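You operate a simulated robot arm through the tools that you are given. There is no shell and no other tool. Be economical: measure what you need, move in short steps, check, and stop when the job is done.

The job below is to be done with a simulated robot arm. You get a single attempt, and the scene is never put back.

TASK
Bleed the door-end caliper till no bubble is left in the sight tube.
Fine: nipple slackened to pump, then shut to green; spanner back on its rest.

It is judged by the outcome, as a careful person would: the job done as asked, and still so three seconds after it is handed in. It fails if anything else is knocked over, pushed out of place, dropped, spilled or broken.

THE ROBOT
A 7-joint arm with a two-finger parallel gripper, fixed in place. Base frame: the origin is at the foot of the arm, x ahead of it, y to its left, z up. Lengths are in m, angles in degrees, forces in N, time in s.
Its first joint turns from -166.0 to 166.0 degrees. Payload 4.4 kg.
The tool frame sits at the grasp point between the pads (the TCP): z along the fingers, y along the line on which they close. The tips reach 0.023 m beyond it. The gripper opens to 0.094 m. The fingers are 0.038 m wide and 0.01 m thick; the gripper's body (0.054 by 0.096 m) begins 0.039 m behind the TCP.
Orientation is that of the tool frame in the base frame, as [roll, pitch, yaw] about the fixed x, y, z axes, in that order (R = Rz(yaw) Ry(pitch) Rx(roll)). With the fingers straight down and closing along the base's y, the tool's x points along the base's -x, its y along +y and its z along -z.

THE INTERFACE
- The arm moves only by the tool move_arm. Its argument "increments" is a list of rows, each an object of numbers (a shift or turn left out is 0, a gripper value left out holds the last): "dx", "dy", "dz": the shift along the tool's x, y, z in m; "wx", "wy", "wz": the turn, a rotation vector about the tool's x, y, z in degrees; "grip": the opening, from 0 (shut) to 1 (fully open). In form: [{"dx": .., "dy": .., "dz": .., "wx": .., "wy": .., "wz": .., "grip": ..}, ...]. A call has 1 to 10 rows; each row shifts and turns the commanded pose from where the row before left it, along the tool's axes as they then stand. Rows are played at 5 a second. More than 0.05 m and 8.6 degrees between two rows, or a gripper value outside its range, and nothing of the call is played. Where a pose cannot be reached the arm comes as near as it can. A force on the tool above 40 N (or 10 N above the force at the start of the call, whichever is more), or a blocked arm, ends the call early, and 0.2 s more pass. The fingers move at their own pace (about 0.072 m/s each) and stop on an object; they squeeze with about 22 N. The grip force told is the motor's: it shows also when the fingers shut on nothing. Time passes only in rows, and 0.2 s behind the last, so rows that do not move let the fingers close. The reply holds the time, the measured pose of the TCP, the force on the tool along the base axes, the opening and the grip force, in the units named above and with some noise, with the torque about the TCP (base axes, N m) and any sound that the robot's microphone picked up.
- Cameras (640 x 400 px; columns grow to the right, rows downward): "scene" is fixed at [0.2201, -0.4997, 1.3123]; the picture's right is [0.81, -0.59, 0.00], its down [-0.20, -0.27, -0.94] and it looks along [0.55, 0.76, -0.34] (base axes); focal length 334 px, centre (320, 200). "wrist" rides on the gripper at [0.086, 0.016, -0.074] in the tool frame; the picture's right is [-0.18, 0.98, 0.00], its down [-0.58, -0.11, -0.81] and it looks along [-0.79, -0.15, 0.59] (tool axes); focal length 243 px, centre (320, 200). There is no depth. A picture from a camera that has moved, and an enlarged one, comes with that camera's place and axes in the base frame and with its lens.
- get_image(camera): a new picture of that camera. It takes no simulated time.
- enlarge(camera, box): a new picture of the part [left, top, right, bottom] of that camera's present view, enlarged. It takes no simulated time.
- job_done(): hands the job in; it is judged then, once.

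Work in short steps. Places have to be worked out from the pictures, the camera data and where the tool is seen: move nearer, look again, correct. Check each grasp and each placing, and mend what went wrong. You have 120 turns and 68 pictures in all, those below and enlarged ones among them. Open the gripper and draw the arm clear of the work before you hand the job in, unless the task says otherwise; then end with one line.

The tools are called as a command line: name --argument value ..., lists and objects as JSON in quotes. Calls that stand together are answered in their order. move_arm: Moves the arm, as the interface text tells. Its arguments: {"type":"object","properties":{"increments":{"type":"array"}},"required":["increments"]} The other tools are called the same way: get_image (camera) takes a picture; enlarge (camera, box) takes an enlarged picture of a part of a camera's view; job_done () hands the job in.

At the start:

```text
t: 0.0
tool_pos: [0.8333, 0.2054, 1.1455]
tcp_rot: [-180.0, 0.0, -180.0]
ft_force: [0.5, -0.2, 0.5]
torque: [-0.01, -0.03, -0.01]
finger_gap: 0.0942
finger_force: 0.1
```

scene: 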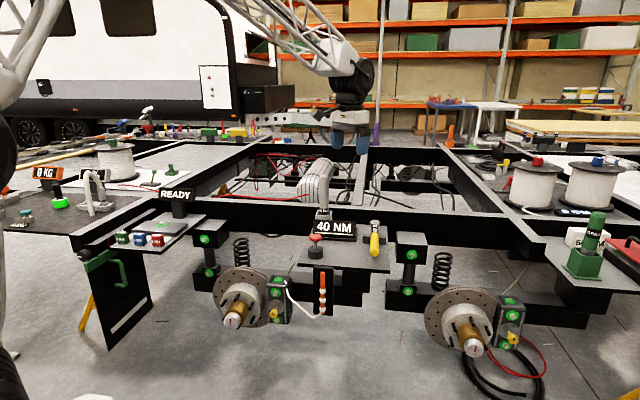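
wrist: 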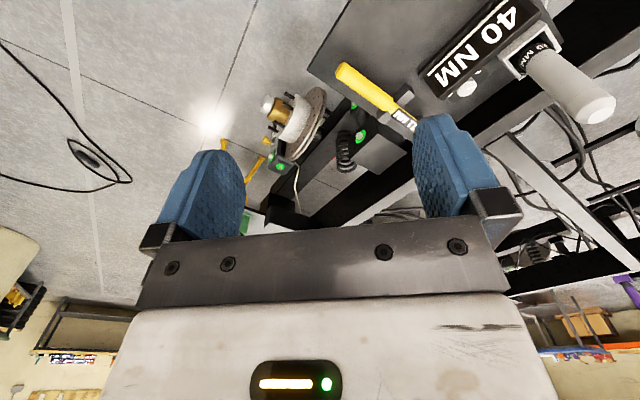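

The scene shows two wheel hubs with calipers, a yellow-handled spanner, and a red pump knob next to a sight tube. I'll enlarge these areas.

enlarge --camera "scene" --box '[190, 200, 400, 340]'

enlarge --camera "scene" --box '[390, 220, 560, 370]'

enlarge --camera "scene" --box '[0, 140, 220, 340]'

```text
2.86 times, centred on (295, 270) of scene
camera zoom: at [0.2201, -0.4997, 1.3123], right [0.81, -0.59, 0.0], down [-0.2, -0.27, -0.94], along [0.55, 0.76, -0.34], focal length 954 px, centre (391, 0)
```

zoom: 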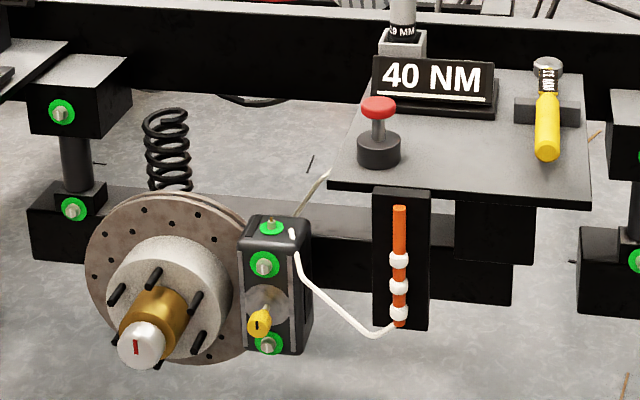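

```text
2.67 times, centred on (475, 295) of scene
camera zoom: at [0.2201, -0.4997, 1.3123], right [0.81, -0.59, 0.0], down [-0.2, -0.27, -0.94], along [0.55, 0.76, -0.34], focal length 890 px, centre (-93, -53)
```

zoom: 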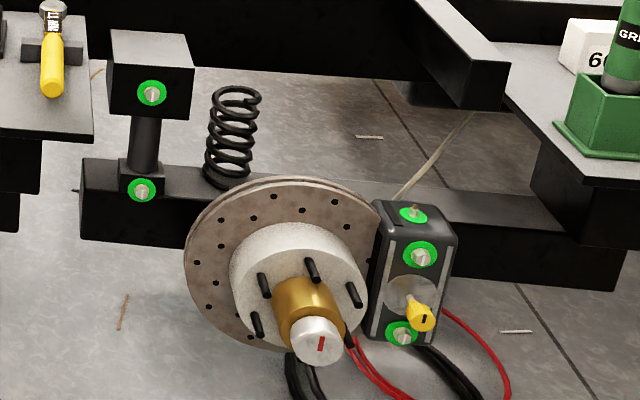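

```text
2.00 times, centred on (110, 240) of scene
camera zoom: at [0.2201, -0.4997, 1.3123], right [0.81, -0.59, 0.0], down [-0.2, -0.27, -0.94], along [0.55, 0.76, -0.34], focal length 668 px, centre (740, 120)
```

zoom: 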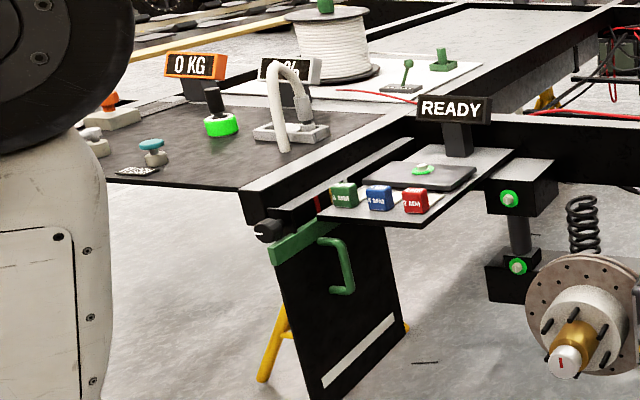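

The left caliper, nearest the door with the green handle, has a sight tube with 3 bubbles. I'll zoom in harder on the caliper top, the spanner and the pump.

enlarge --camera "scene" --box '[262, 262, 334, 322]'

enlarge --camera "scene" --box '[290, 150, 400, 270]'

enlarge --camera "wrist" --box '[220, 0, 640, 240]'

```text
6.67 times, centred on (298, 292) of scene
camera zoom: at [0.2201, -0.4997, 1.3123], right [0.81, -0.59, 0.0], down [-0.2, -0.27, -0.94], along [0.55, 0.76, -0.34], focal length 2226 px, centre (467, -413)
```

zoom: 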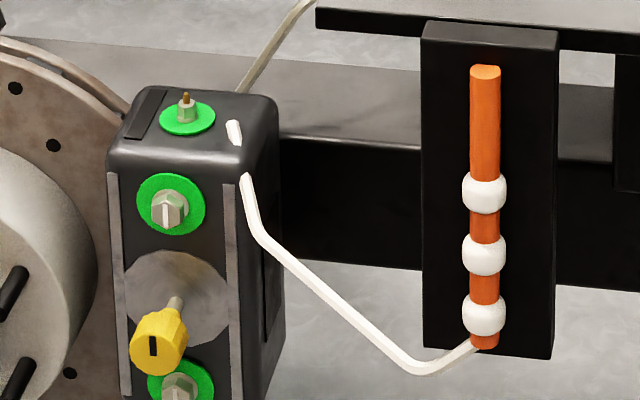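

```text
3.33 times, centred on (345, 210) of scene
camera zoom: at [0.2201, -0.4997, 1.3123], right [0.81, -0.59, 0.0], down [-0.2, -0.27, -0.94], along [0.55, 0.76, -0.34], focal length 1113 px, centre (237, 167)
```

zoom: 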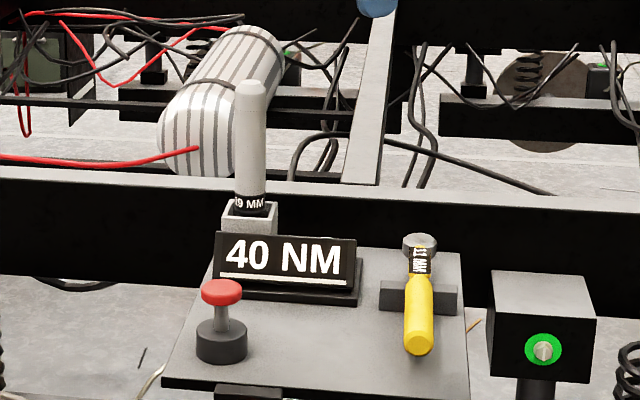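

```text
1.52 times, centred on (430, 120) of wrist
camera zoom: at [0.7472, 0.2208, 1.2184], right [0.18, 0.98, 0.0], down [0.58, -0.11, 0.81], along [0.79, -0.15, -0.59], focal length 370 px, centre (152, 322)
```

zoom: 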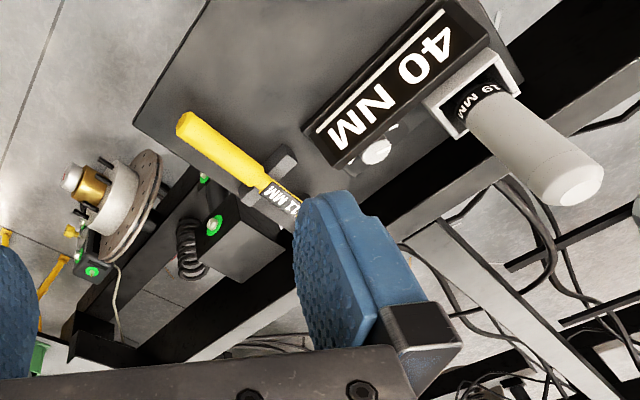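

I triangulated the spanner handle end near (0.97, 0.22, 0.74) and the door-end nipple near (0.78, 0.57, 0.54). The axle line runs at about 45°. I'll bring the wrist camera round for a closer look.

move_arm --increments '[{"dx": 0.043, "dy": 0.03, "dz": 0.0}, {"dx": 0.043, "dy": 0.03, "dz": 0.0}, {"dx": 0.043, "dy": 0.03, "dz": 0.0}, {"dx": 0.043, "dy": 0.03}, {"dx": 0.043, "dy": 0.03}, {"wz": -8.5}, {"wz": -8.5}, {"wz": -8.5}, {"wz": -8.5}, {"wz": -8.5}]'

get_image --camera "wrist"

```text
refused: row 1 steps farther than a row can; nothing moved
```

```text
59 pictures are left
camera wrist: at [0.7472, 0.2208, 1.2184], right [0.18, 0.98, 0.0], down [0.58, -0.11, 0.81], along [0.79, -0.15, -0.59], focal length 243 px, centre (320, 200)
```

wrist: 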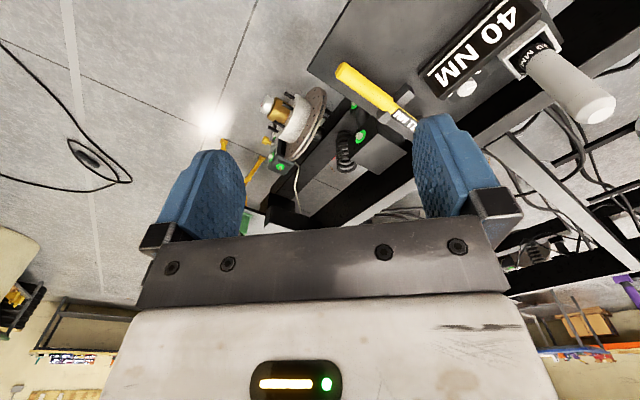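

The step exceeded the 0.05 m norm limit, so I'll use smaller rows.

move_arm --increments '[{"dx": 0.04, "dy": 0.025}, {"dx": 0.04, "dy": 0.025}, {"dx": 0.04, "dy": 0.025}, {"dx": 0.04, "dy": 0.025}, {"dx": 0.04, "dy": 0.025}, {"wz": -8.5}, {"wz": -8.5}, {"wz": -8.5}, {"wz": -8.5}, {"wz": -8.5}]'

get_image --camera "wrist"

```text
t: 2.2
tool_pos: [0.6342, 0.3295, 1.1464]
tcp_rot: [-180.0, 0.0, -137.4]
ft_force: [0.7, 0.6, 0.7]
torque: [-0.01, -0.01, -0.02]
finger_gap: 0.0941
finger_force: 0.0
```

```text
58 pictures are left
camera wrist: at [0.5591, 0.2827, 1.2186], right [-0.53, 0.85, 0.0], down [0.5, 0.31, 0.81], along [0.68, 0.43, -0.59], focal length 243 px, centre (320, 200)
```

wrist: 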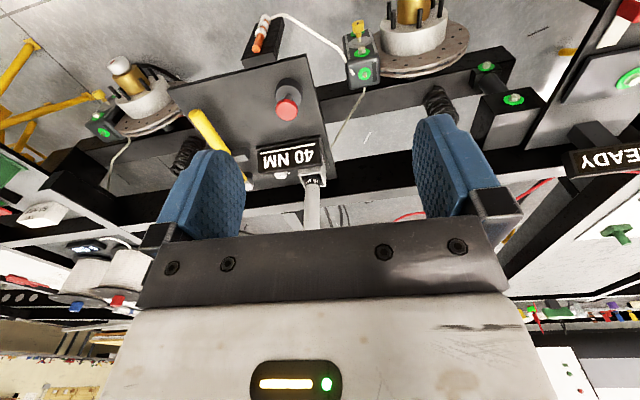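

This view is good. I place the nipple near (0.774, 0.563, 0.544) and the pump knob top near (0.832, 0.377, 0.782). Next I'll zoom in on details.

enlarge --camera "wrist" --box '[320, 10, 480, 110]'

enlarge --camera "wrist" --box '[170, 70, 340, 200]'

enlarge --camera "scene" --box '[350, 210, 400, 265]'

```text
4.00 times, centred on (400, 60) of wrist
camera zoom: at [0.5591, 0.2827, 1.2186], right [-0.53, 0.85, 0.0], down [0.5, 0.31, 0.81], along [0.68, 0.43, -0.59], focal length 970 px, centre (0, 760)
```

zoom: 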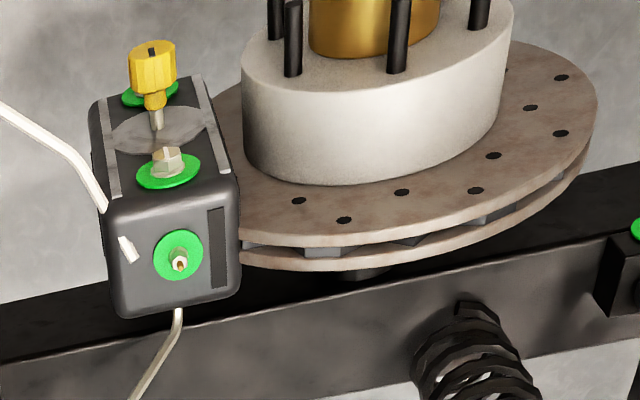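

```text
3.08 times, centred on (255, 135) of wrist
camera zoom: at [0.5591, 0.2827, 1.2186], right [-0.53, 0.85, 0.0], down [0.5, 0.31, 0.81], along [0.68, 0.43, -0.59], focal length 746 px, centre (520, 400)
```

zoom: 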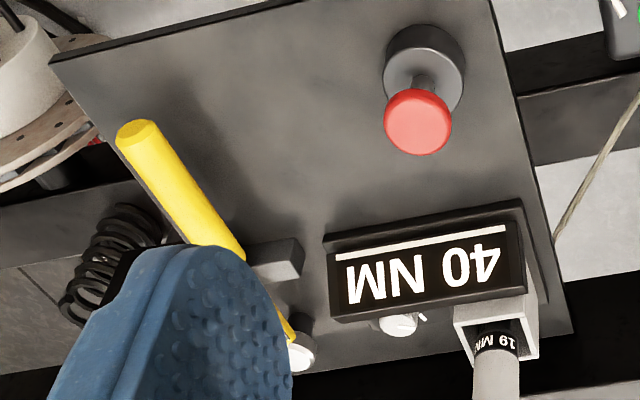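

```text
7.27 times, centred on (375, 238) of scene
camera zoom: at [0.2201, -0.4997, 1.3123], right [0.81, -0.59, 0.0], down [-0.2, -0.27, -0.94], along [0.55, 0.76, -0.34], focal length 2428 px, centre (-80, -73)
```

zoom: 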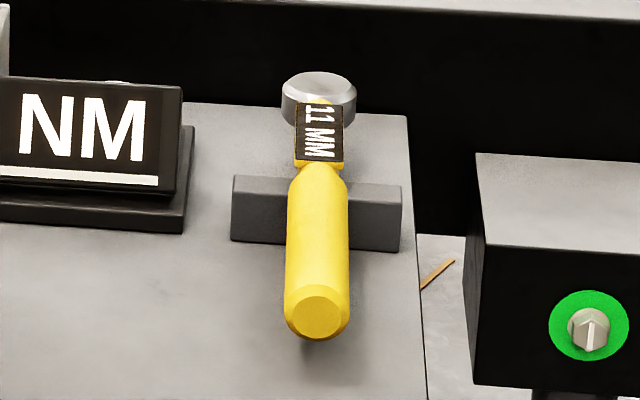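

Both views agree on the spanner: the 11 mm head is near (1.15, 0.40, 0.745) and the handle end near (0.974, 0.218, 0.742), lying along about 45.6°. I'll align the yaw and move above the handle end.

move_arm --increments '[{"wz": -3}, {"dx": -0.0203, "dy": -0.0355, "dz": 0.0273}, {"dx": -0.0203, "dy": -0.0355, "dz": 0.0273}, {"dx": -0.0203, "dy": -0.0355, "dz": 0.0273}, {"dx": -0.0203, "dy": -0.0355, "dz": 0.0273}, {"dx": -0.0203, "dy": -0.0355, "dz": 0.0273}, {"dx": -0.0203, "dy": -0.0355, "dz": 0.0273}, {"dx": -0.0203, "dy": -0.0355, "dz": 0.0273}, {"dx": -0.0203, "dy": -0.0355, "dz": 0.0273}, {"dx": -0.0203, "dy": -0.0355, "dz": 0.0273}]'

get_image --camera "wrist"

```text
t: 4.4
tool_pos: [0.9906, 0.234, 0.9018]
tcp_rot: [-179.9, 0.2, -134.5]
ft_force: [0.0, -0.3, 1.3]
torque: [0.03, 0.0, -0.03]
finger_gap: 0.094
finger_force: 0.1
```

```text
54 pictures are left
camera wrist: at [0.9187, 0.1835, 0.9744], right [-0.57, 0.82, 0.0], down [0.48, 0.34, 0.81], along [0.66, 0.46, -0.59], focal length 243 px, centre (320, 200)
```

wrist: 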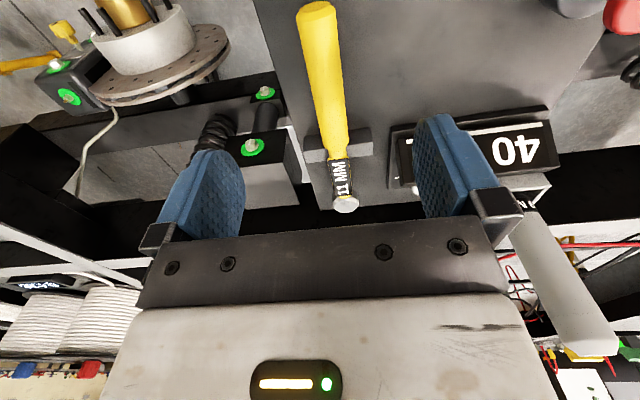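

I reached this pose. The spanner geometry is confirmed, with the neck on its block at about (1.08, 0.32). I'll narrow the gripper, advance along the handle and begin the descent.

move_arm --increments '[{"dx": -0.018, "grip": 0.65}, {"dx": -0.018}, {"dz": 0.03}, {"dz": 0.03}, {"dz": 0.03}]'

get_image --camera "wrist"

enlarge --camera "scene" --box '[320, 170, 430, 270]'

```text
t: 5.6
tool_pos: [1.0158, 0.261, 0.8112]
tcp_rot: [-179.9, 0.1, -134.6]
ft_force: [0.6, -0.2, 1.1]
torque: [-0.01, 0.03, 0.0]
finger_gap: 0.0614
finger_force: 0.1
```

```text
53 pictures are left
camera wrist: at [0.9435, 0.2109, 0.8839], right [-0.57, 0.82, 0.0], down [0.48, 0.34, 0.81], along [0.66, 0.46, -0.59], focal length 243 px, centre (320, 200)
```

wrist: 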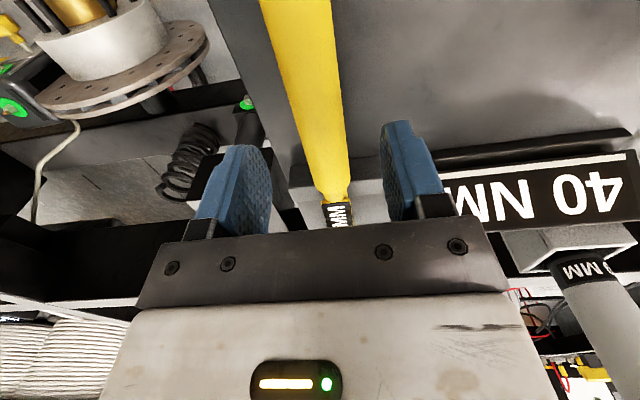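

```text
4.00 times, centred on (375, 220) of scene
camera zoom: at [0.2201, -0.4997, 1.3123], right [0.81, -0.59, 0.0], down [-0.2, -0.27, -0.94], along [0.55, 0.76, -0.34], focal length 1335 px, centre (100, 120)
```

zoom: 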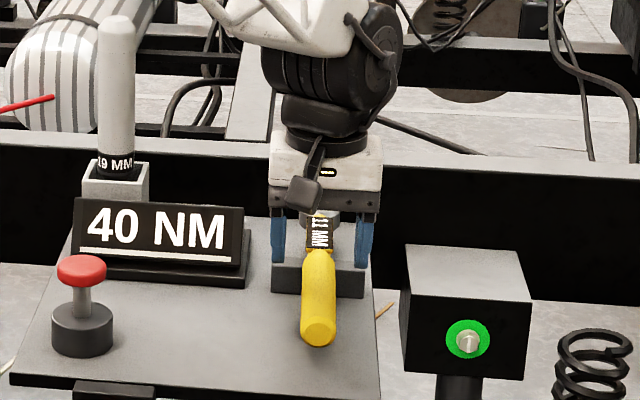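

The handle, about 35 mm wide, is centred between the fingers to within 3 mm. I'll descend to handle height.

move_arm --increments '[{"dy": -0.002, "dz": 0.02}, {"dz": 0.02}, {"dz": 0.015}, {"dz": 0.008}]'

enlarge --camera "scene" --box '[320, 190, 420, 270]'

get_image --camera "wrist"

```text
t: 6.6
tool_pos: [1.0163, 0.2601, 0.7482]
tcp_rot: [179.9, -0.1, -134.5]
ft_force: [0.6, -0.2, 0.8]
torque: [-0.04, -0.01, -0.01]
finger_gap: 0.0608
finger_force: 0.1
```

```text
5.00 times, centred on (370, 230) of scene
camera zoom: at [0.2201, -0.4997, 1.3123], right [0.81, -0.59, 0.0], down [-0.2, -0.27, -0.94], along [0.55, 0.76, -0.34], focal length 1669 px, centre (70, 50)
```

zoom: 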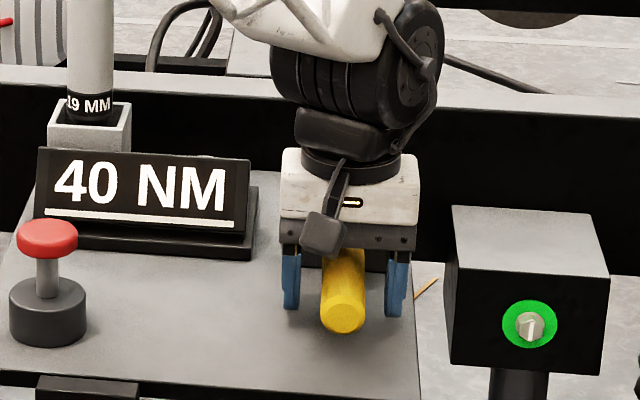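

```text
50 pictures are left
camera wrist: at [0.9448, 0.2095, 0.8189], right [-0.57, 0.82, 0.0], down [0.48, 0.34, 0.81], along [0.66, 0.46, -0.59], focal length 243 px, centre (320, 200)
```

wrist: 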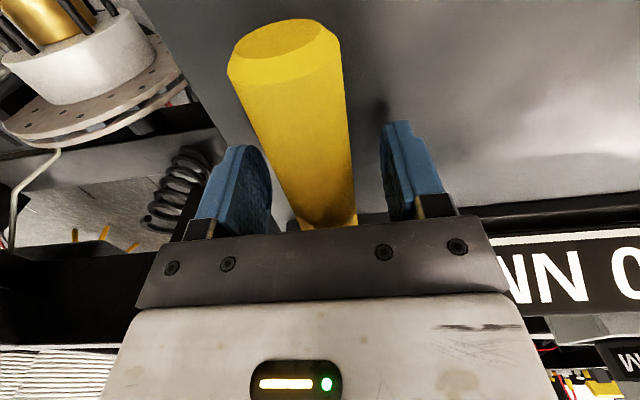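

The fingers straddle the handle and it's centred, so I'll close the gripper.

move_arm --increments '[{"grip": 0.0}, {}, {}, {}]'

```text
t: 7.6
tool_pos: [1.0171, 0.2614, 0.7465]
tcp_rot: [-179.9, 0.0, -134.5]
ft_force: [1.5, -1.5, -0.3]
torque: [0.09, -0.15, -0.26]
finger_gap: 0.0292
finger_force: 22.3
```

Gripped at 29 mm. I'll lift straight up gently and check.

move_arm --increments '[{"dz": -0.01}, {"dz": -0.015}, {"dz": -0.02}, {"dz": -0.025}]'

get_image --camera "wrist"

enlarge --camera "scene" --box '[320, 180, 420, 260]'

```text
t: 8.6
tool_pos: [1.0171, 0.2597, 0.8159]
tcp_rot: [180.0, -0.1, -134.5]
ft_force: [0.4, -0.2, -5.3]
torque: [-0.39, 0.45, 0.03]
finger_gap: 0.0293
finger_force: 21.7
```

```text
49 pictures are left
camera wrist: at [0.9441, 0.2093, 0.8885], right [-0.57, 0.82, 0.0], down [0.49, 0.34, 0.81], along [0.66, 0.46, -0.59], focal length 243 px, centre (320, 200)
```

wrist: 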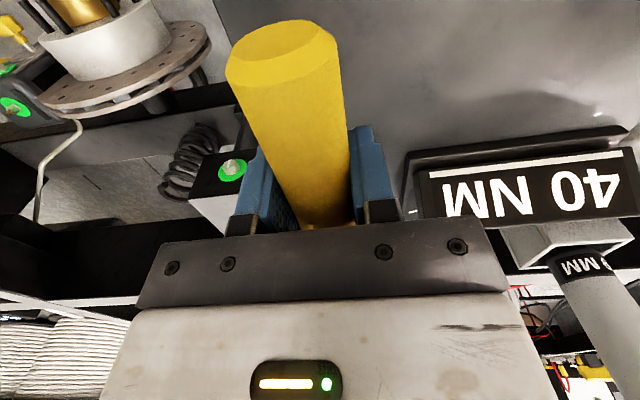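

```text
5.00 times, centred on (370, 220) of scene
camera zoom: at [0.2201, -0.4997, 1.3123], right [0.81, -0.59, 0.0], down [-0.2, -0.27, -0.94], along [0.55, 0.76, -0.34], focal length 1669 px, centre (70, 100)
```

zoom: 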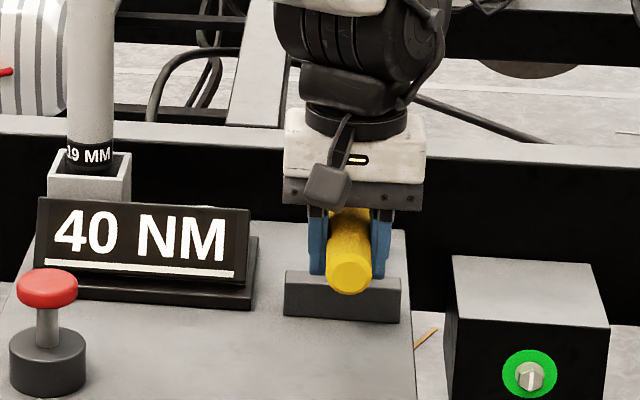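

The spanner is held level, about 0.5 kg. I'll raise it, back off along the handle, then move sideways clear of the sign and pump toward the door-end caliper.

move_arm --increments '[{"dz": -0.042}, {"dz": -0.042}, {"dx": 0.039}, {"dx": 0.039}, {"dx": 0.039}, {"dx": 0.039}, {"dy": 0.04}, {"dy": 0.04}, {"dy": 0.04}]'

move_arm --increments '[{"dy": 0.04}, {"dy": 0.04}, {"dy": 0.04}, {"dy": 0.04}, {"dy": 0.04}, {"dy": 0.04}, {"dy": 0.026}]'

get_image --camera "wrist"

get_image --camera "scene"

```text
t: 10.6
tool_pos: [0.8215, 0.2328, 0.901]
tcp_rot: [-180.0, 0.0, -134.5]
ft_force: [0.1, 0.8, -5.4]
torque: [-0.43, 0.4, 0.04]
finger_gap: 0.0296
finger_force: 22.4
```

```text
t: 12.2
tool_pos: [0.6309, 0.4208, 0.9007]
tcp_rot: [180.0, 0.0, -134.5]
ft_force: [0.1, 0.0, -5.3]
torque: [-0.42, 0.41, 0.01]
finger_gap: 0.0294
finger_force: 22.0
```

```text
47 pictures are left
camera wrist: at [0.5577, 0.3698, 0.9735], right [-0.57, 0.82, 0.0], down [0.49, 0.34, 0.81], along [0.66, 0.46, -0.59], focal length 243 px, centre (320, 200)
```

wrist: 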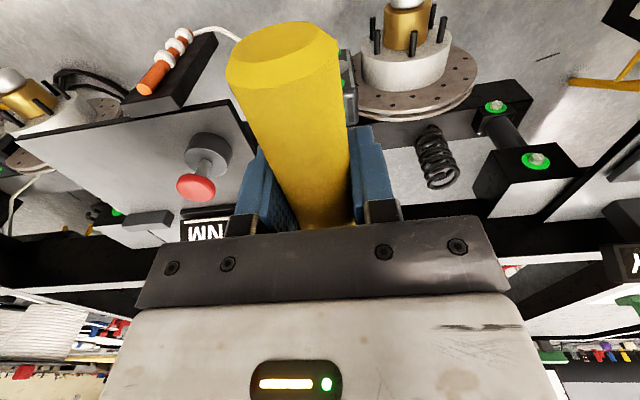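

```text
46 pictures are left
```

scene: 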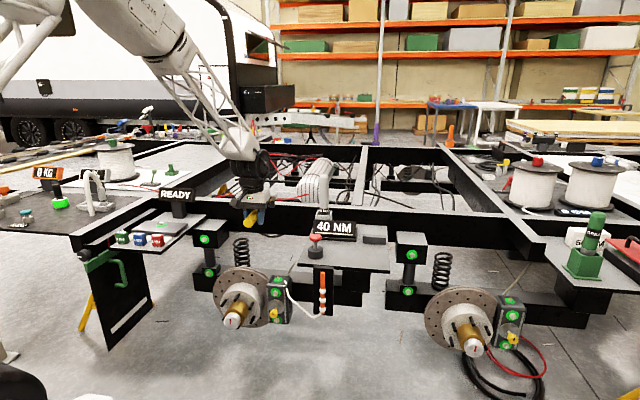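

Clear of everything. I'll zoom tightly on the nipple for its hex orientation and exact position, and on the spanner head.

enlarge --camera "scene" --box '[266, 268, 292, 286]'

enlarge --camera "scene" --box '[225, 170, 305, 230]'

```text
16.00 times, centred on (279, 277) of scene
camera zoom: at [0.2201, -0.4997, 1.3123], right [0.81, -0.59, 0.0], down [-0.2, -0.27, -0.94], along [0.55, 0.76, -0.34], focal length 5342 px, centre (976, -1032)
```

zoom: 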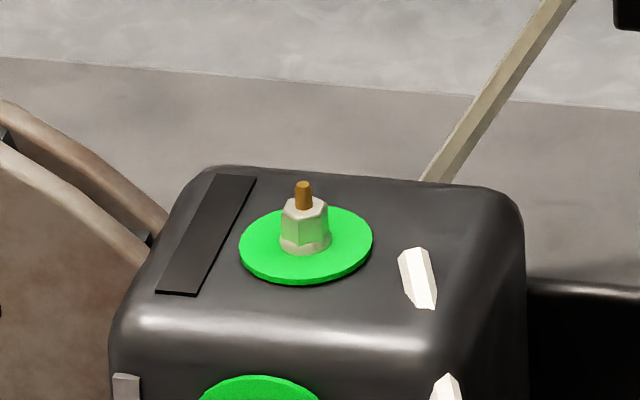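

```text
6.67 times, centred on (265, 200) of scene
camera zoom: at [0.2201, -0.4997, 1.3123], right [0.81, -0.59, 0.0], down [-0.2, -0.27, -0.94], along [0.55, 0.76, -0.34], focal length 2226 px, centre (687, 200)
```

zoom: 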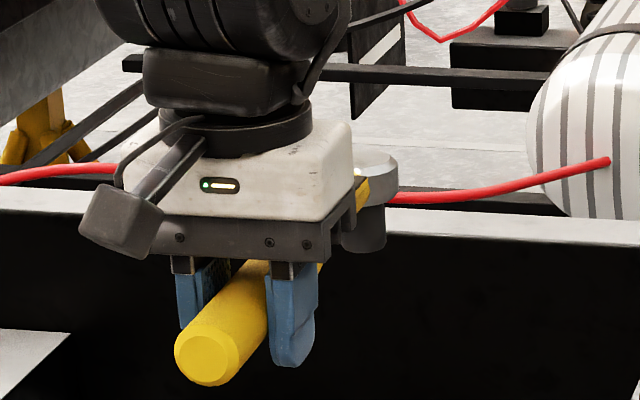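

I estimate the head sits at (−0.195, −0.003, −0.007) in the tool frame, with a socket about 4 cm tall. To refine the nipple position I'll shift sideways and lower a bit for a nearer wrist view.

move_arm --increments '[{"dy": 0.04, "dz": 0.02}, {"dy": 0.04, "dz": 0.03}, {"dx": 0.03, "dz": 0.03}]'

get_image --camera "wrist"

```text
t: 13.0
tool_pos: [0.5535, 0.4558, 0.8204]
tcp_rot: [180.0, 0.0, -134.5]
ft_force: [0.3, -0.1, -5.4]
torque: [-0.4, 0.36, 0.0]
finger_gap: 0.0294
finger_force: 21.8
```

```text
43 pictures are left
camera wrist: at [0.4805, 0.4061, 0.8927], right [-0.57, 0.82, 0.0], down [0.48, 0.34, 0.81], along [0.66, 0.46, -0.59], focal length 243 px, centre (320, 200)
```

wrist: 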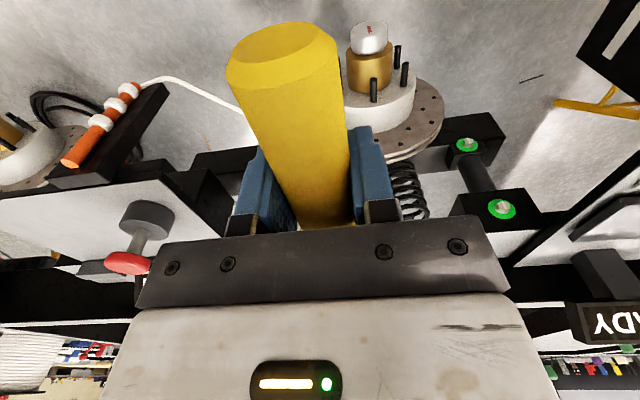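

The handle hides the nipple. I'll yaw the tool to reveal it on the left side.

move_arm --increments '[{"wz": -8}, {"wz": -8}, {"wz": -8}]'

get_image --camera "wrist"

```text
t: 13.8
tool_pos: [0.5539, 0.4544, 0.8211]
tcp_rot: [-179.9, -0.1, -110.5]
ft_force: [-0.2, -0.4, -5.4]
torque: [-0.52, 0.2, -0.02]
finger_gap: 0.0293
finger_force: 21.5
```

```text
42 pictures are left
camera wrist: at [0.5078, 0.3798, 0.8933], right [-0.86, 0.51, 0.0], down [0.3, 0.51, 0.81], along [0.42, 0.69, -0.59], focal length 243 px, centre (320, 200)
```

wrist: 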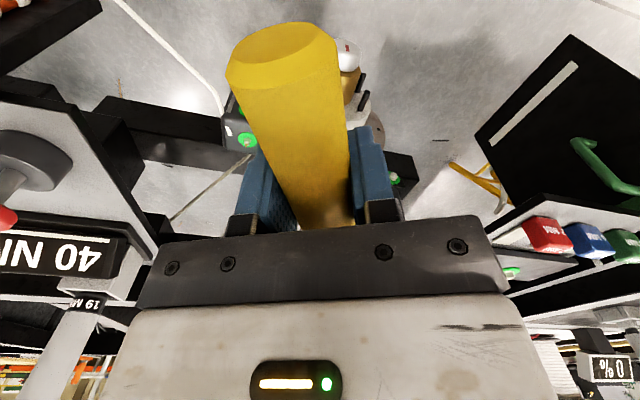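

The nipple's green ring is now visible, so I'll zoom there.

enlarge --camera "wrist" --box '[215, 115, 279, 155]'

```text
10.00 times, centred on (247, 135) of wrist
camera zoom: at [0.5078, 0.3798, 0.8933], right [-0.86, 0.51, 0.0], down [0.3, 0.51, 0.81], along [0.42, 0.69, -0.59], focal length 2426 px, centre (1050, 850)
```

zoom: 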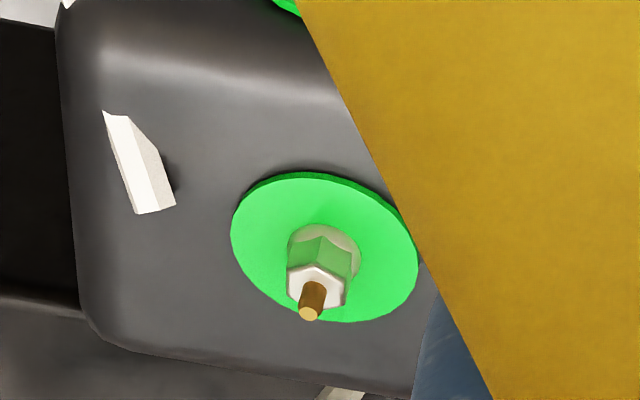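

The nipple hex top is near (0.7795, 0.5675, 0.544), with hex vertices at about 45°, 105° and so on. I'll turn the handle to 195°, leaving room to swing CCW before the table edge, and put the head above the nipple, still high.

move_arm --increments '[{"dx": -0.0368, "dy": -0.0058}, {"dx": -0.0368, "dy": -0.0058}, {"wz": 7.79}, {"wz": 7.79}, {"wz": 7.79}, {"wz": 7.79}, {"wz": 7.79}, {"wz": 7.79}, {"wz": 7.79}]'

enlarge --camera "scene" --box '[215, 200, 315, 300]'

```text
t: 15.8
tool_pos: [0.5893, 0.5189, 0.8201]
tcp_rot: [-180.0, 0.0, -165.3]
ft_force: [0.0, 0.2, -5.0]
torque: [-0.16, 0.56, 0.02]
finger_gap: 0.0292
finger_force: 21.7
```

```text
4.00 times, centred on (265, 250) of scene
camera zoom: at [0.2201, -0.4997, 1.3123], right [0.81, -0.59, 0.0], down [-0.2, -0.27, -0.94], along [0.55, 0.76, -0.34], focal length 1335 px, centre (540, 0)
```

zoom: 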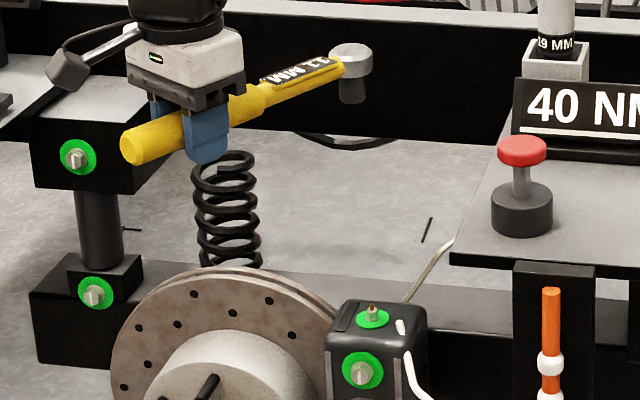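

The head is nearly above the nipple. Comparing image columns suggests a head reach of about 0.188 m, so I'll correct by 8 mm and lower toward it.

move_arm --increments '[{"dx": -0.0083, "dy": -0.0013, "dz": 0.02}, {"dz": 0.045}, {"dz": 0.045}, {"dz": 0.045}, {"dz": 0.045}]'

enlarge --camera "scene" --box '[240, 250, 304, 290]'

```text
t: 17.0
tool_pos: [0.5986, 0.5199, 0.6189]
tcp_rot: [180.0, 0.0, -165.1]
ft_force: [0.6, 0.4, -4.5]
torque: [-0.14, 0.51, 0.02]
finger_gap: 0.0294
finger_force: 21.9
```

```text
10.00 times, centred on (272, 270) of scene
camera zoom: at [0.2201, -0.4997, 1.3123], right [0.81, -0.59, 0.0], down [-0.2, -0.27, -0.94], along [0.55, 0.76, -0.34], focal length 3338 px, centre (800, -500)
```

zoom: 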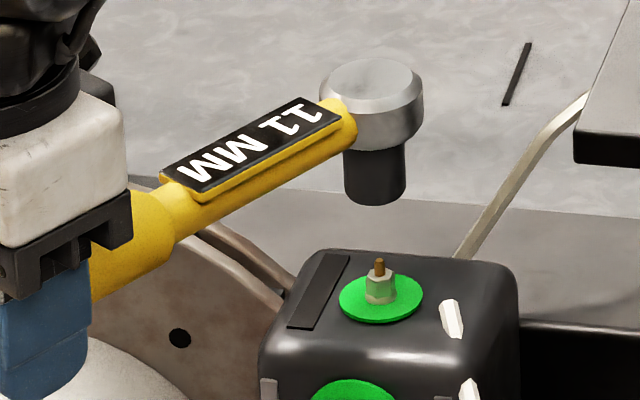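

Side to side in the image the alignment is within about 1 mm, but depth is uncertain. I'll lower to just above the nipple tip and re-check.

move_arm --increments '[{"dz": 0.011}, {"dz": 0.01}]'

enlarge --camera "scene" --box '[262, 258, 294, 282]'

```text
t: 17.6
tool_pos: [0.5998, 0.5196, 0.5988]
tcp_rot: [-180.0, 0.0, -164.9]
ft_force: [0.0, -0.1, -5.7]
torque: [-0.15, 0.55, 0.01]
finger_gap: 0.0294
finger_force: 22.1
```

```text
16.00 times, centred on (278, 270) of scene
camera zoom: at [0.2201, -0.4997, 1.3123], right [0.81, -0.59, 0.0], down [-0.2, -0.27, -0.94], along [0.55, 0.76, -0.34], focal length 5342 px, centre (992, -920)
```

zoom: 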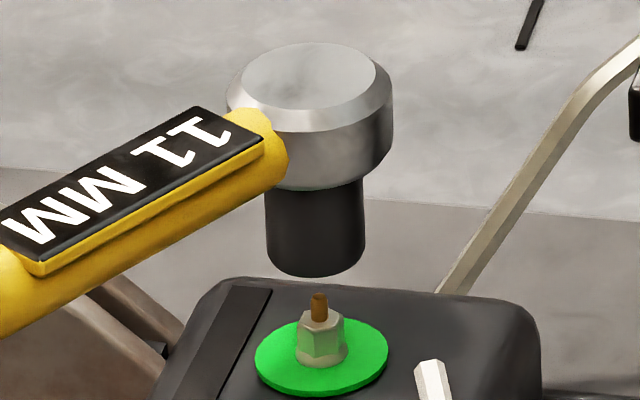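

Alignment looks within about 2 mm. I'll make a small correction and lower another 12 mm, so the tip should enter the socket.

move_arm --increments '[{"dy": -0.0013, "dz": 0.004}, {"dz": 0.004}, {"dz": 0.004}]'

enlarge --camera "scene" --box '[262, 258, 294, 282]'

```text
t: 18.4
tool_pos: [0.5994, 0.5176, 0.5868]
tcp_rot: [-180.0, 0.0, -165.1]
ft_force: [-0.6, 0.6, -4.9]
torque: [-0.11, 0.55, 0.01]
finger_gap: 0.0296
finger_force: 21.5
```

```text
16.00 times, centred on (278, 270) of scene
camera zoom: at [0.2201, -0.4997, 1.3123], right [0.81, -0.59, 0.0], down [-0.2, -0.27, -0.94], along [0.55, 0.76, -0.34], focal length 5342 px, centre (992, -920)
```

zoom: 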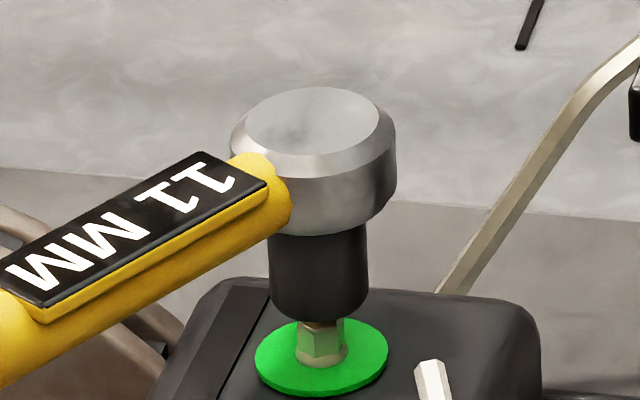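

The socket is about 6 mm above the hex with no contact yet. I'll continue down in small steps, watching the force.

move_arm --increments '[{"dz": 0.003}, {"dz": 0.003}]'

move_arm --increments '[{"dz": 0.003}, {"dz": 0.002}]'

```text
t: 19.0
tool_pos: [0.5994, 0.5194, 0.5806]
tcp_rot: [-179.9, -0.1, -165.0]
ft_force: [-0.5, 0.7, -5.4]
torque: [-0.14, 0.56, 0.0]
finger_gap: 0.0295
finger_force: 21.7
```

```text
t: 19.6
tool_pos: [0.6004, 0.5204, 0.5761]
tcp_rot: [-179.9, 0.1, -165.0]
ft_force: [0.2, -0.1, -5.2]
torque: [-0.18, 0.57, -0.03]
finger_gap: 0.0292
finger_force: 22.0
```

enlarge --camera "scene" --box '[262, 262, 294, 286]'

```text
16.00 times, centred on (278, 274) of scene
camera zoom: at [0.2201, -0.4997, 1.3123], right [0.81, -0.59, 0.0], down [-0.2, -0.27, -0.94], along [0.55, 0.76, -0.34], focal length 5342 px, centre (992, -984)
```

zoom: 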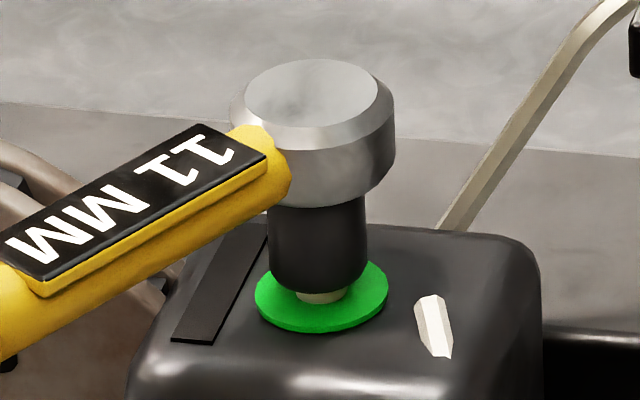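

With no contact force, the socket appears to be over the hex. I'll continue until it seats.

move_arm --increments '[{"dz": 0.003}, {"dz": 0.002}]'

move_arm --increments '[{"dz": 0.002}]'

```text
t: 20.2
tool_pos: [0.5998, 0.5197, 0.5712]
tcp_rot: [180.0, 0.0, -165.0]
ft_force: [-0.9, -0.1, -5.3]
torque: [-0.13, 0.51, -0.01]
finger_gap: 0.0293
finger_force: 22.4
```

```text
t: 20.6
tool_pos: [0.5986, 0.5198, 0.5692]
tcp_rot: [180.0, 0.0, -164.9]
ft_force: [-1.3, 0.3, -4.1]
torque: [-0.1, 0.52, -0.01]
finger_gap: 0.0292
finger_force: 21.8
```

It's nearly seated. I'll swing the handle CCW (slacken) along an arc about the nipple, 6° first, and watch the torque.

move_arm --increments '[{"dx": -0.00026, "dy": -0.0098, "wz": -3}, {"dx": -0.00026, "dy": -0.0098, "wz": -3}]'

enlarge --camera "scene" --box '[262, 262, 294, 286]'

```text
t: 21.2
tool_pos: [0.6047, 0.5002, 0.5686]
tcp_rot: [-180.0, 0.1, -159.0]
ft_force: [0.1, -0.9, -5.7]
torque: [-0.2, 0.53, -0.32]
finger_gap: 0.0291
finger_force: 22.8
```

```text
16.00 times, centred on (278, 274) of scene
camera zoom: at [0.2201, -0.4997, 1.3123], right [0.81, -0.59, 0.0], down [-0.2, -0.27, -0.94], along [0.55, 0.76, -0.34], focal length 5342 px, centre (992, -984)
```

zoom: 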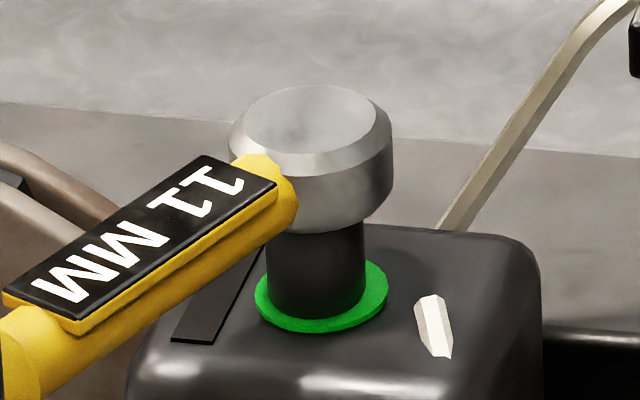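

There's a slight torque and the ring is still green. Continuing to swing.

move_arm --increments '[{"dx": -0.00026, "dy": -0.0098, "wz": -3}, {"dx": -0.00026, "dy": -0.0098, "wz": -3}, {"dx": -0.00026, "dy": -0.0098, "wz": -3}]'

enlarge --camera "scene" --box '[230, 250, 310, 310]'

```text
t: 22.0
tool_pos: [0.6194, 0.4742, 0.5684]
tcp_rot: [-180.0, 0.0, -149.9]
ft_force: [1.0, 1.1, 1.3]
torque: [0.26, -0.43, -0.15]
finger_gap: 0.0292
finger_force: 22.2
```

```text
6.67 times, centred on (270, 280) of scene
camera zoom: at [0.2201, -0.4997, 1.3123], right [0.81, -0.59, 0.0], down [-0.2, -0.27, -0.94], along [0.55, 0.76, -0.34], focal length 2226 px, centre (653, -333)
```

zoom: 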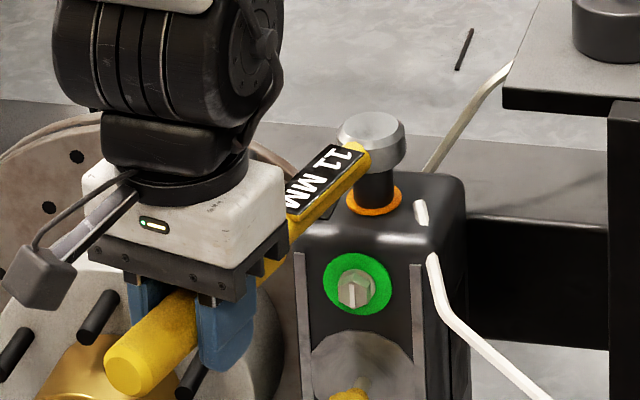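

The ring is orange, so the nipple is slackening. I'll turn a bit more to open it fully while staying clear of the table.

move_arm --increments '[{"dx": -0.00026, "dy": -0.0098, "wz": -3}, {"dx": -0.00026, "dy": -0.0098, "wz": -3}, {"dx": -0.00026, "dy": -0.0098, "wz": -3}, {"dx": -0.00026, "dy": -0.0098, "wz": -3}]'

enlarge --camera "scene" --box '[230, 220, 350, 320]'

```text
t: 23.0
tool_pos: [0.6419, 0.4426, 0.5695]
tcp_rot: [-180.0, 0.0, -138.0]
ft_force: [-0.8, -0.4, -5.2]
torque: [-0.41, 0.42, -0.16]
finger_gap: 0.0293
finger_force: 22.0
```

```text
4.00 times, centred on (290, 270) of scene
camera zoom: at [0.2201, -0.4997, 1.3123], right [0.81, -0.59, 0.0], down [-0.2, -0.27, -0.94], along [0.55, 0.76, -0.34], focal length 1335 px, centre (440, -80)
```

zoom: 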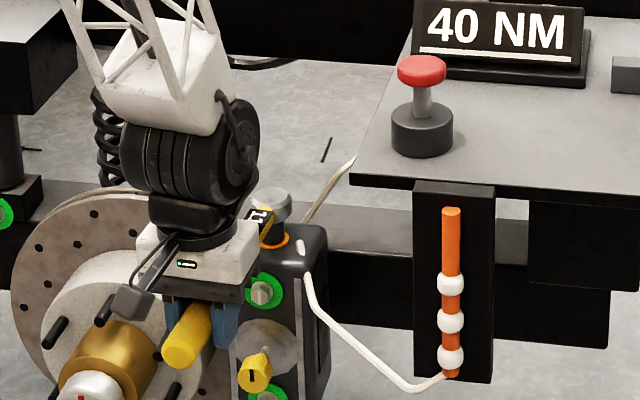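

The ring stays orange, so the nipple is open. I'll keep holding the spanner, lift it straight off and use the fingertips to press the pump. First the lift.

move_arm --increments '[{"dz": -0.005}, {"dz": -0.01}, {"dz": -0.02}]'

enlarge --camera "scene" --box '[230, 220, 350, 320]'

```text
t: 23.8
tool_pos: [0.6405, 0.4422, 0.605]
tcp_rot: [180.0, 0.0, -137.9]
ft_force: [0.4, 0.4, -5.4]
torque: [-0.35, 0.39, 0.04]
finger_gap: 0.0294
finger_force: 22.0
```

```text
4.00 times, centred on (290, 270) of scene
camera zoom: at [0.2201, -0.4997, 1.3123], right [0.81, -0.59, 0.0], down [-0.2, -0.27, -0.94], along [0.55, 0.76, -0.34], focal length 1335 px, centre (440, -80)
```

zoom: 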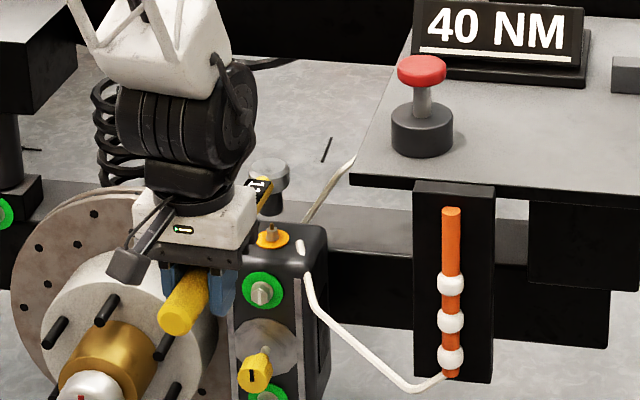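

The nipple is open (orange) and the spanner came away clean. I'll rise, yaw so the head points clear of the table, and approach the pump at about (0.8355, 0.379), top z ≈ 0.785.

move_arm --increments '[{"dz": -0.048}, {"dz": -0.048}, {"dz": -0.048}, {"dz": -0.048}, {"dz": -0.048}, {"dz": -0.048}, {"wz": -8}, {"wz": -8}, {"wz": -8}, {"wz": -8}]'

move_arm --increments '[{"wz": -8}, {"wz": -8}]'

```text
t: 26.0
tool_pos: [0.6413, 0.4425, 0.8913]
tcp_rot: [180.0, 0.0, -105.8]
ft_force: [-0.3, -0.5, -4.4]
torque: [-0.53, 0.15, -0.01]
finger_gap: 0.029
finger_force: 22.3
```

```text
t: 26.6
tool_pos: [0.6391, 0.442, 0.8923]
tcp_rot: [180.0, 0.0, -89.9]
ft_force: [0.5, -0.1, -4.0]
torque: [-0.59, 0.03, -0.01]
finger_gap: 0.0292
finger_force: 21.8
```

move_arm --increments '[{"dx": 0.0126, "dy": -0.0392}, {"dx": 0.0126, "dy": -0.0392}, {"dx": 0.0126, "dy": -0.0392}, {"dx": 0.0126, "dy": -0.0392}, {"dx": 0.0126, "dy": -0.0392}, {"dz": 0.03}, {"dz": 0.03}]'

enlarge --camera "scene" --box '[260, 180, 380, 280]'

get_image --camera "wrist"

```text
t: 28.2
tool_pos: [0.8367, 0.3797, 0.832]
tcp_rot: [179.9, 0.0, -90.0]
ft_force: [0.2, 0.0, -4.1]
torque: [-0.56, 0.02, 0.0]
finger_gap: 0.0294
finger_force: 22.4
```

```text
4.00 times, centred on (320, 230) of scene
camera zoom: at [0.2201, -0.4997, 1.3123], right [0.81, -0.59, 0.0], down [-0.2, -0.27, -0.94], along [0.55, 0.76, -0.34], focal length 1335 px, centre (320, 80)
```

zoom: 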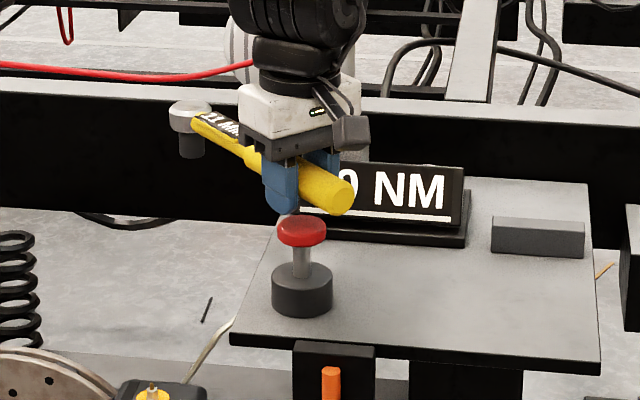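

```text
30 pictures are left
camera wrist: at [0.821, 0.2922, 0.9052], right [-0.98, 0.18, 0.0], down [0.11, 0.58, 0.81], along [0.15, 0.79, -0.59], focal length 243 px, centre (320, 200)
```

wrist: 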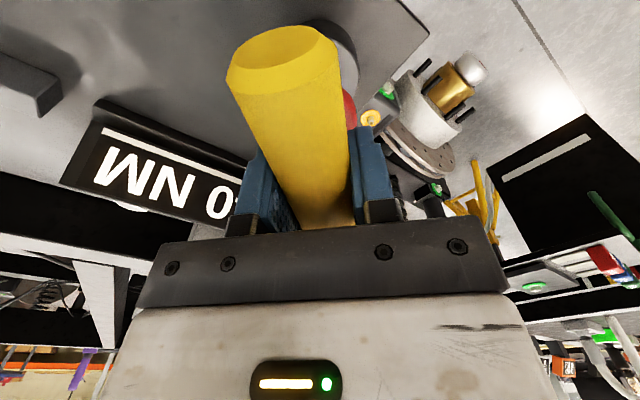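

The fingertips straddle the knob. I'll lower to contact and press gradually.

move_arm --increments '[{"dz": 0.015}, {"dz": 0.005}, {"dz": 0.005}, {"dz": 0.005}]'

enlarge --camera "scene" --box '[260, 200, 380, 320]'

```text
t: 29.2
tool_pos: [0.8372, 0.3782, 0.8025]
tcp_rot: [-180.0, 0.1, -89.9]
ft_force: [0.6, -0.7, -2.4]
torque: [-0.59, -0.01, 0.0]
finger_gap: 0.0291
finger_force: 21.5
```

```text
3.33 times, centred on (320, 260) of scene
camera zoom: at [0.2201, -0.4997, 1.3123], right [0.81, -0.59, 0.0], down [-0.2, -0.27, -0.94], along [0.55, 0.76, -0.34], focal length 1113 px, centre (320, 0)
```

zoom: 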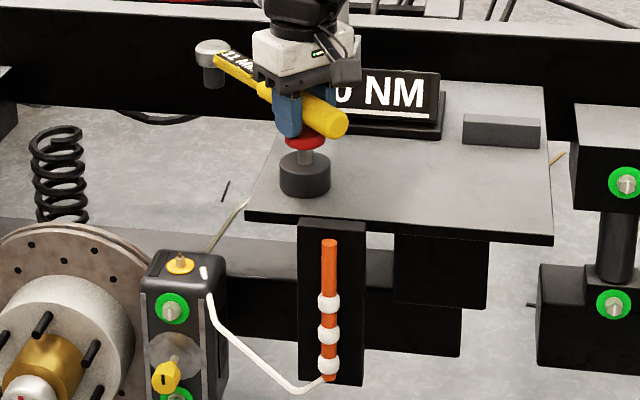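

Contact has begun. Now I'll press down the stroke.

move_arm --increments '[{"dz": 0.005}, {"dz": 0.005}, {"dz": 0.005}]'

```text
t: 30.0
tool_pos: [0.8383, 0.3788, 0.7908]
tcp_rot: [-179.7, 0.2, -90.0]
ft_force: [-14.4, -8.9, 33.8]
torque: [-0.91, 0.47, -0.03]
finger_gap: 0.0293
finger_force: 22.0
heard: click
```

A click was heard and the force rose, so the stroke has bottomed. I'll release upward and look at the bubbles.

move_arm --increments '[{"dz": -0.008}, {"dz": -0.012}, {}, {}]'

enlarge --camera "scene" --box '[260, 200, 380, 320]'

```text
t: 31.0
tool_pos: [0.8378, 0.3796, 0.8078]
tcp_rot: [180.0, 0.0, -89.9]
ft_force: [-2.1, 0.3, -3.5]
torque: [-0.58, 0.04, -0.01]
finger_gap: 0.0295
finger_force: 21.8
```

```text
3.33 times, centred on (320, 260) of scene
camera zoom: at [0.2201, -0.4997, 1.3123], right [0.81, -0.59, 0.0], down [-0.2, -0.27, -0.94], along [0.55, 0.76, -0.34], focal length 1113 px, centre (320, 0)
```

zoom: 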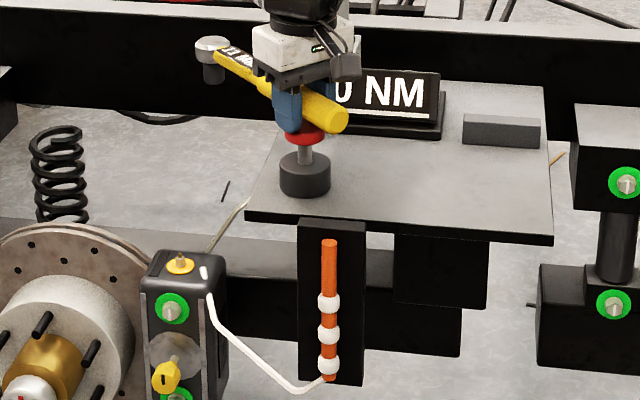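

Three bubbles remain. I'll make another stroke in finer steps, holding at the bottom.

move_arm --increments '[{"dz": 0.005}, {"dz": 0.004}, {"dz": 0.003}, {}]'

move_arm --increments '[{"dz": 0.002}, {}]'

```text
t: 32.0
tool_pos: [0.8368, 0.379, 0.796]
tcp_rot: [180.0, 0.0, -90.0]
ft_force: [1.9, 0.7, -0.5]
torque: [-0.54, -0.04, 0.01]
finger_gap: 0.0289
finger_force: 21.3
heard: click
```

```text
t: 32.6
tool_pos: [0.8376, 0.3793, 0.7933]
tcp_rot: [-180.0, 0.1, -90.0]
ft_force: [-1.4, 1.4, 0.7]
torque: [-0.53, 0.03, 0.03]
finger_gap: 0.0292
finger_force: 21.6
```

enlarge --camera "scene" --box '[260, 200, 380, 320]'

```text
3.33 times, centred on (320, 260) of scene
camera zoom: at [0.2201, -0.4997, 1.3123], right [0.81, -0.59, 0.0], down [-0.2, -0.27, -0.94], along [0.55, 0.76, -0.34], focal length 1113 px, centre (320, 0)
```

zoom: 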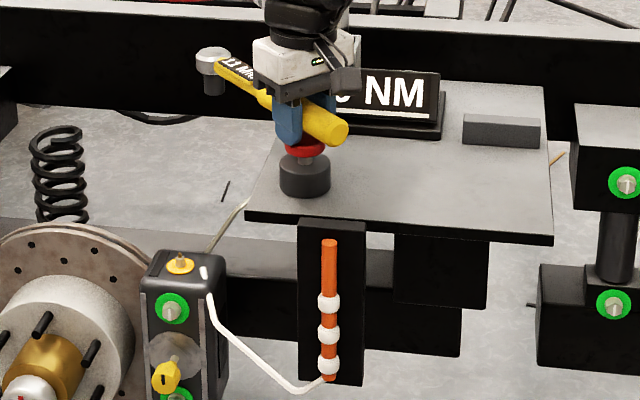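

No change after two clicks. I'll try two more full strokes before deciding the nipple needs slackening further.

move_arm --increments '[{"dz": -0.008}, {"dz": -0.008}, {}, {"dz": 0.008}, {"dz": 0.008}, {}, {"dz": -0.008}, {"dz": -0.008}, {}]'

enlarge --camera "scene" --box '[260, 200, 380, 320]'

```text
t: 34.6
tool_pos: [0.8375, 0.3789, 0.8101]
tcp_rot: [-180.0, 0.0, -90.0]
ft_force: [0.6, -0.8, -3.0]
torque: [-0.54, 0.04, 0.02]
finger_gap: 0.0292
finger_force: 22.1
heard: click
```

```text
3.33 times, centred on (320, 260) of scene
camera zoom: at [0.2201, -0.4997, 1.3123], right [0.81, -0.59, 0.0], down [-0.2, -0.27, -0.94], along [0.55, 0.76, -0.34], focal length 1113 px, centre (320, 0)
```

zoom: 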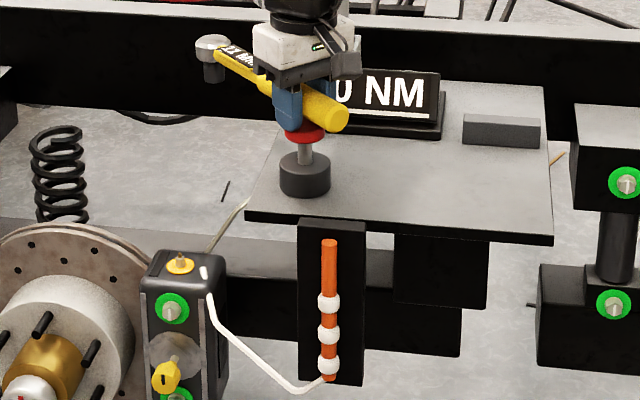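

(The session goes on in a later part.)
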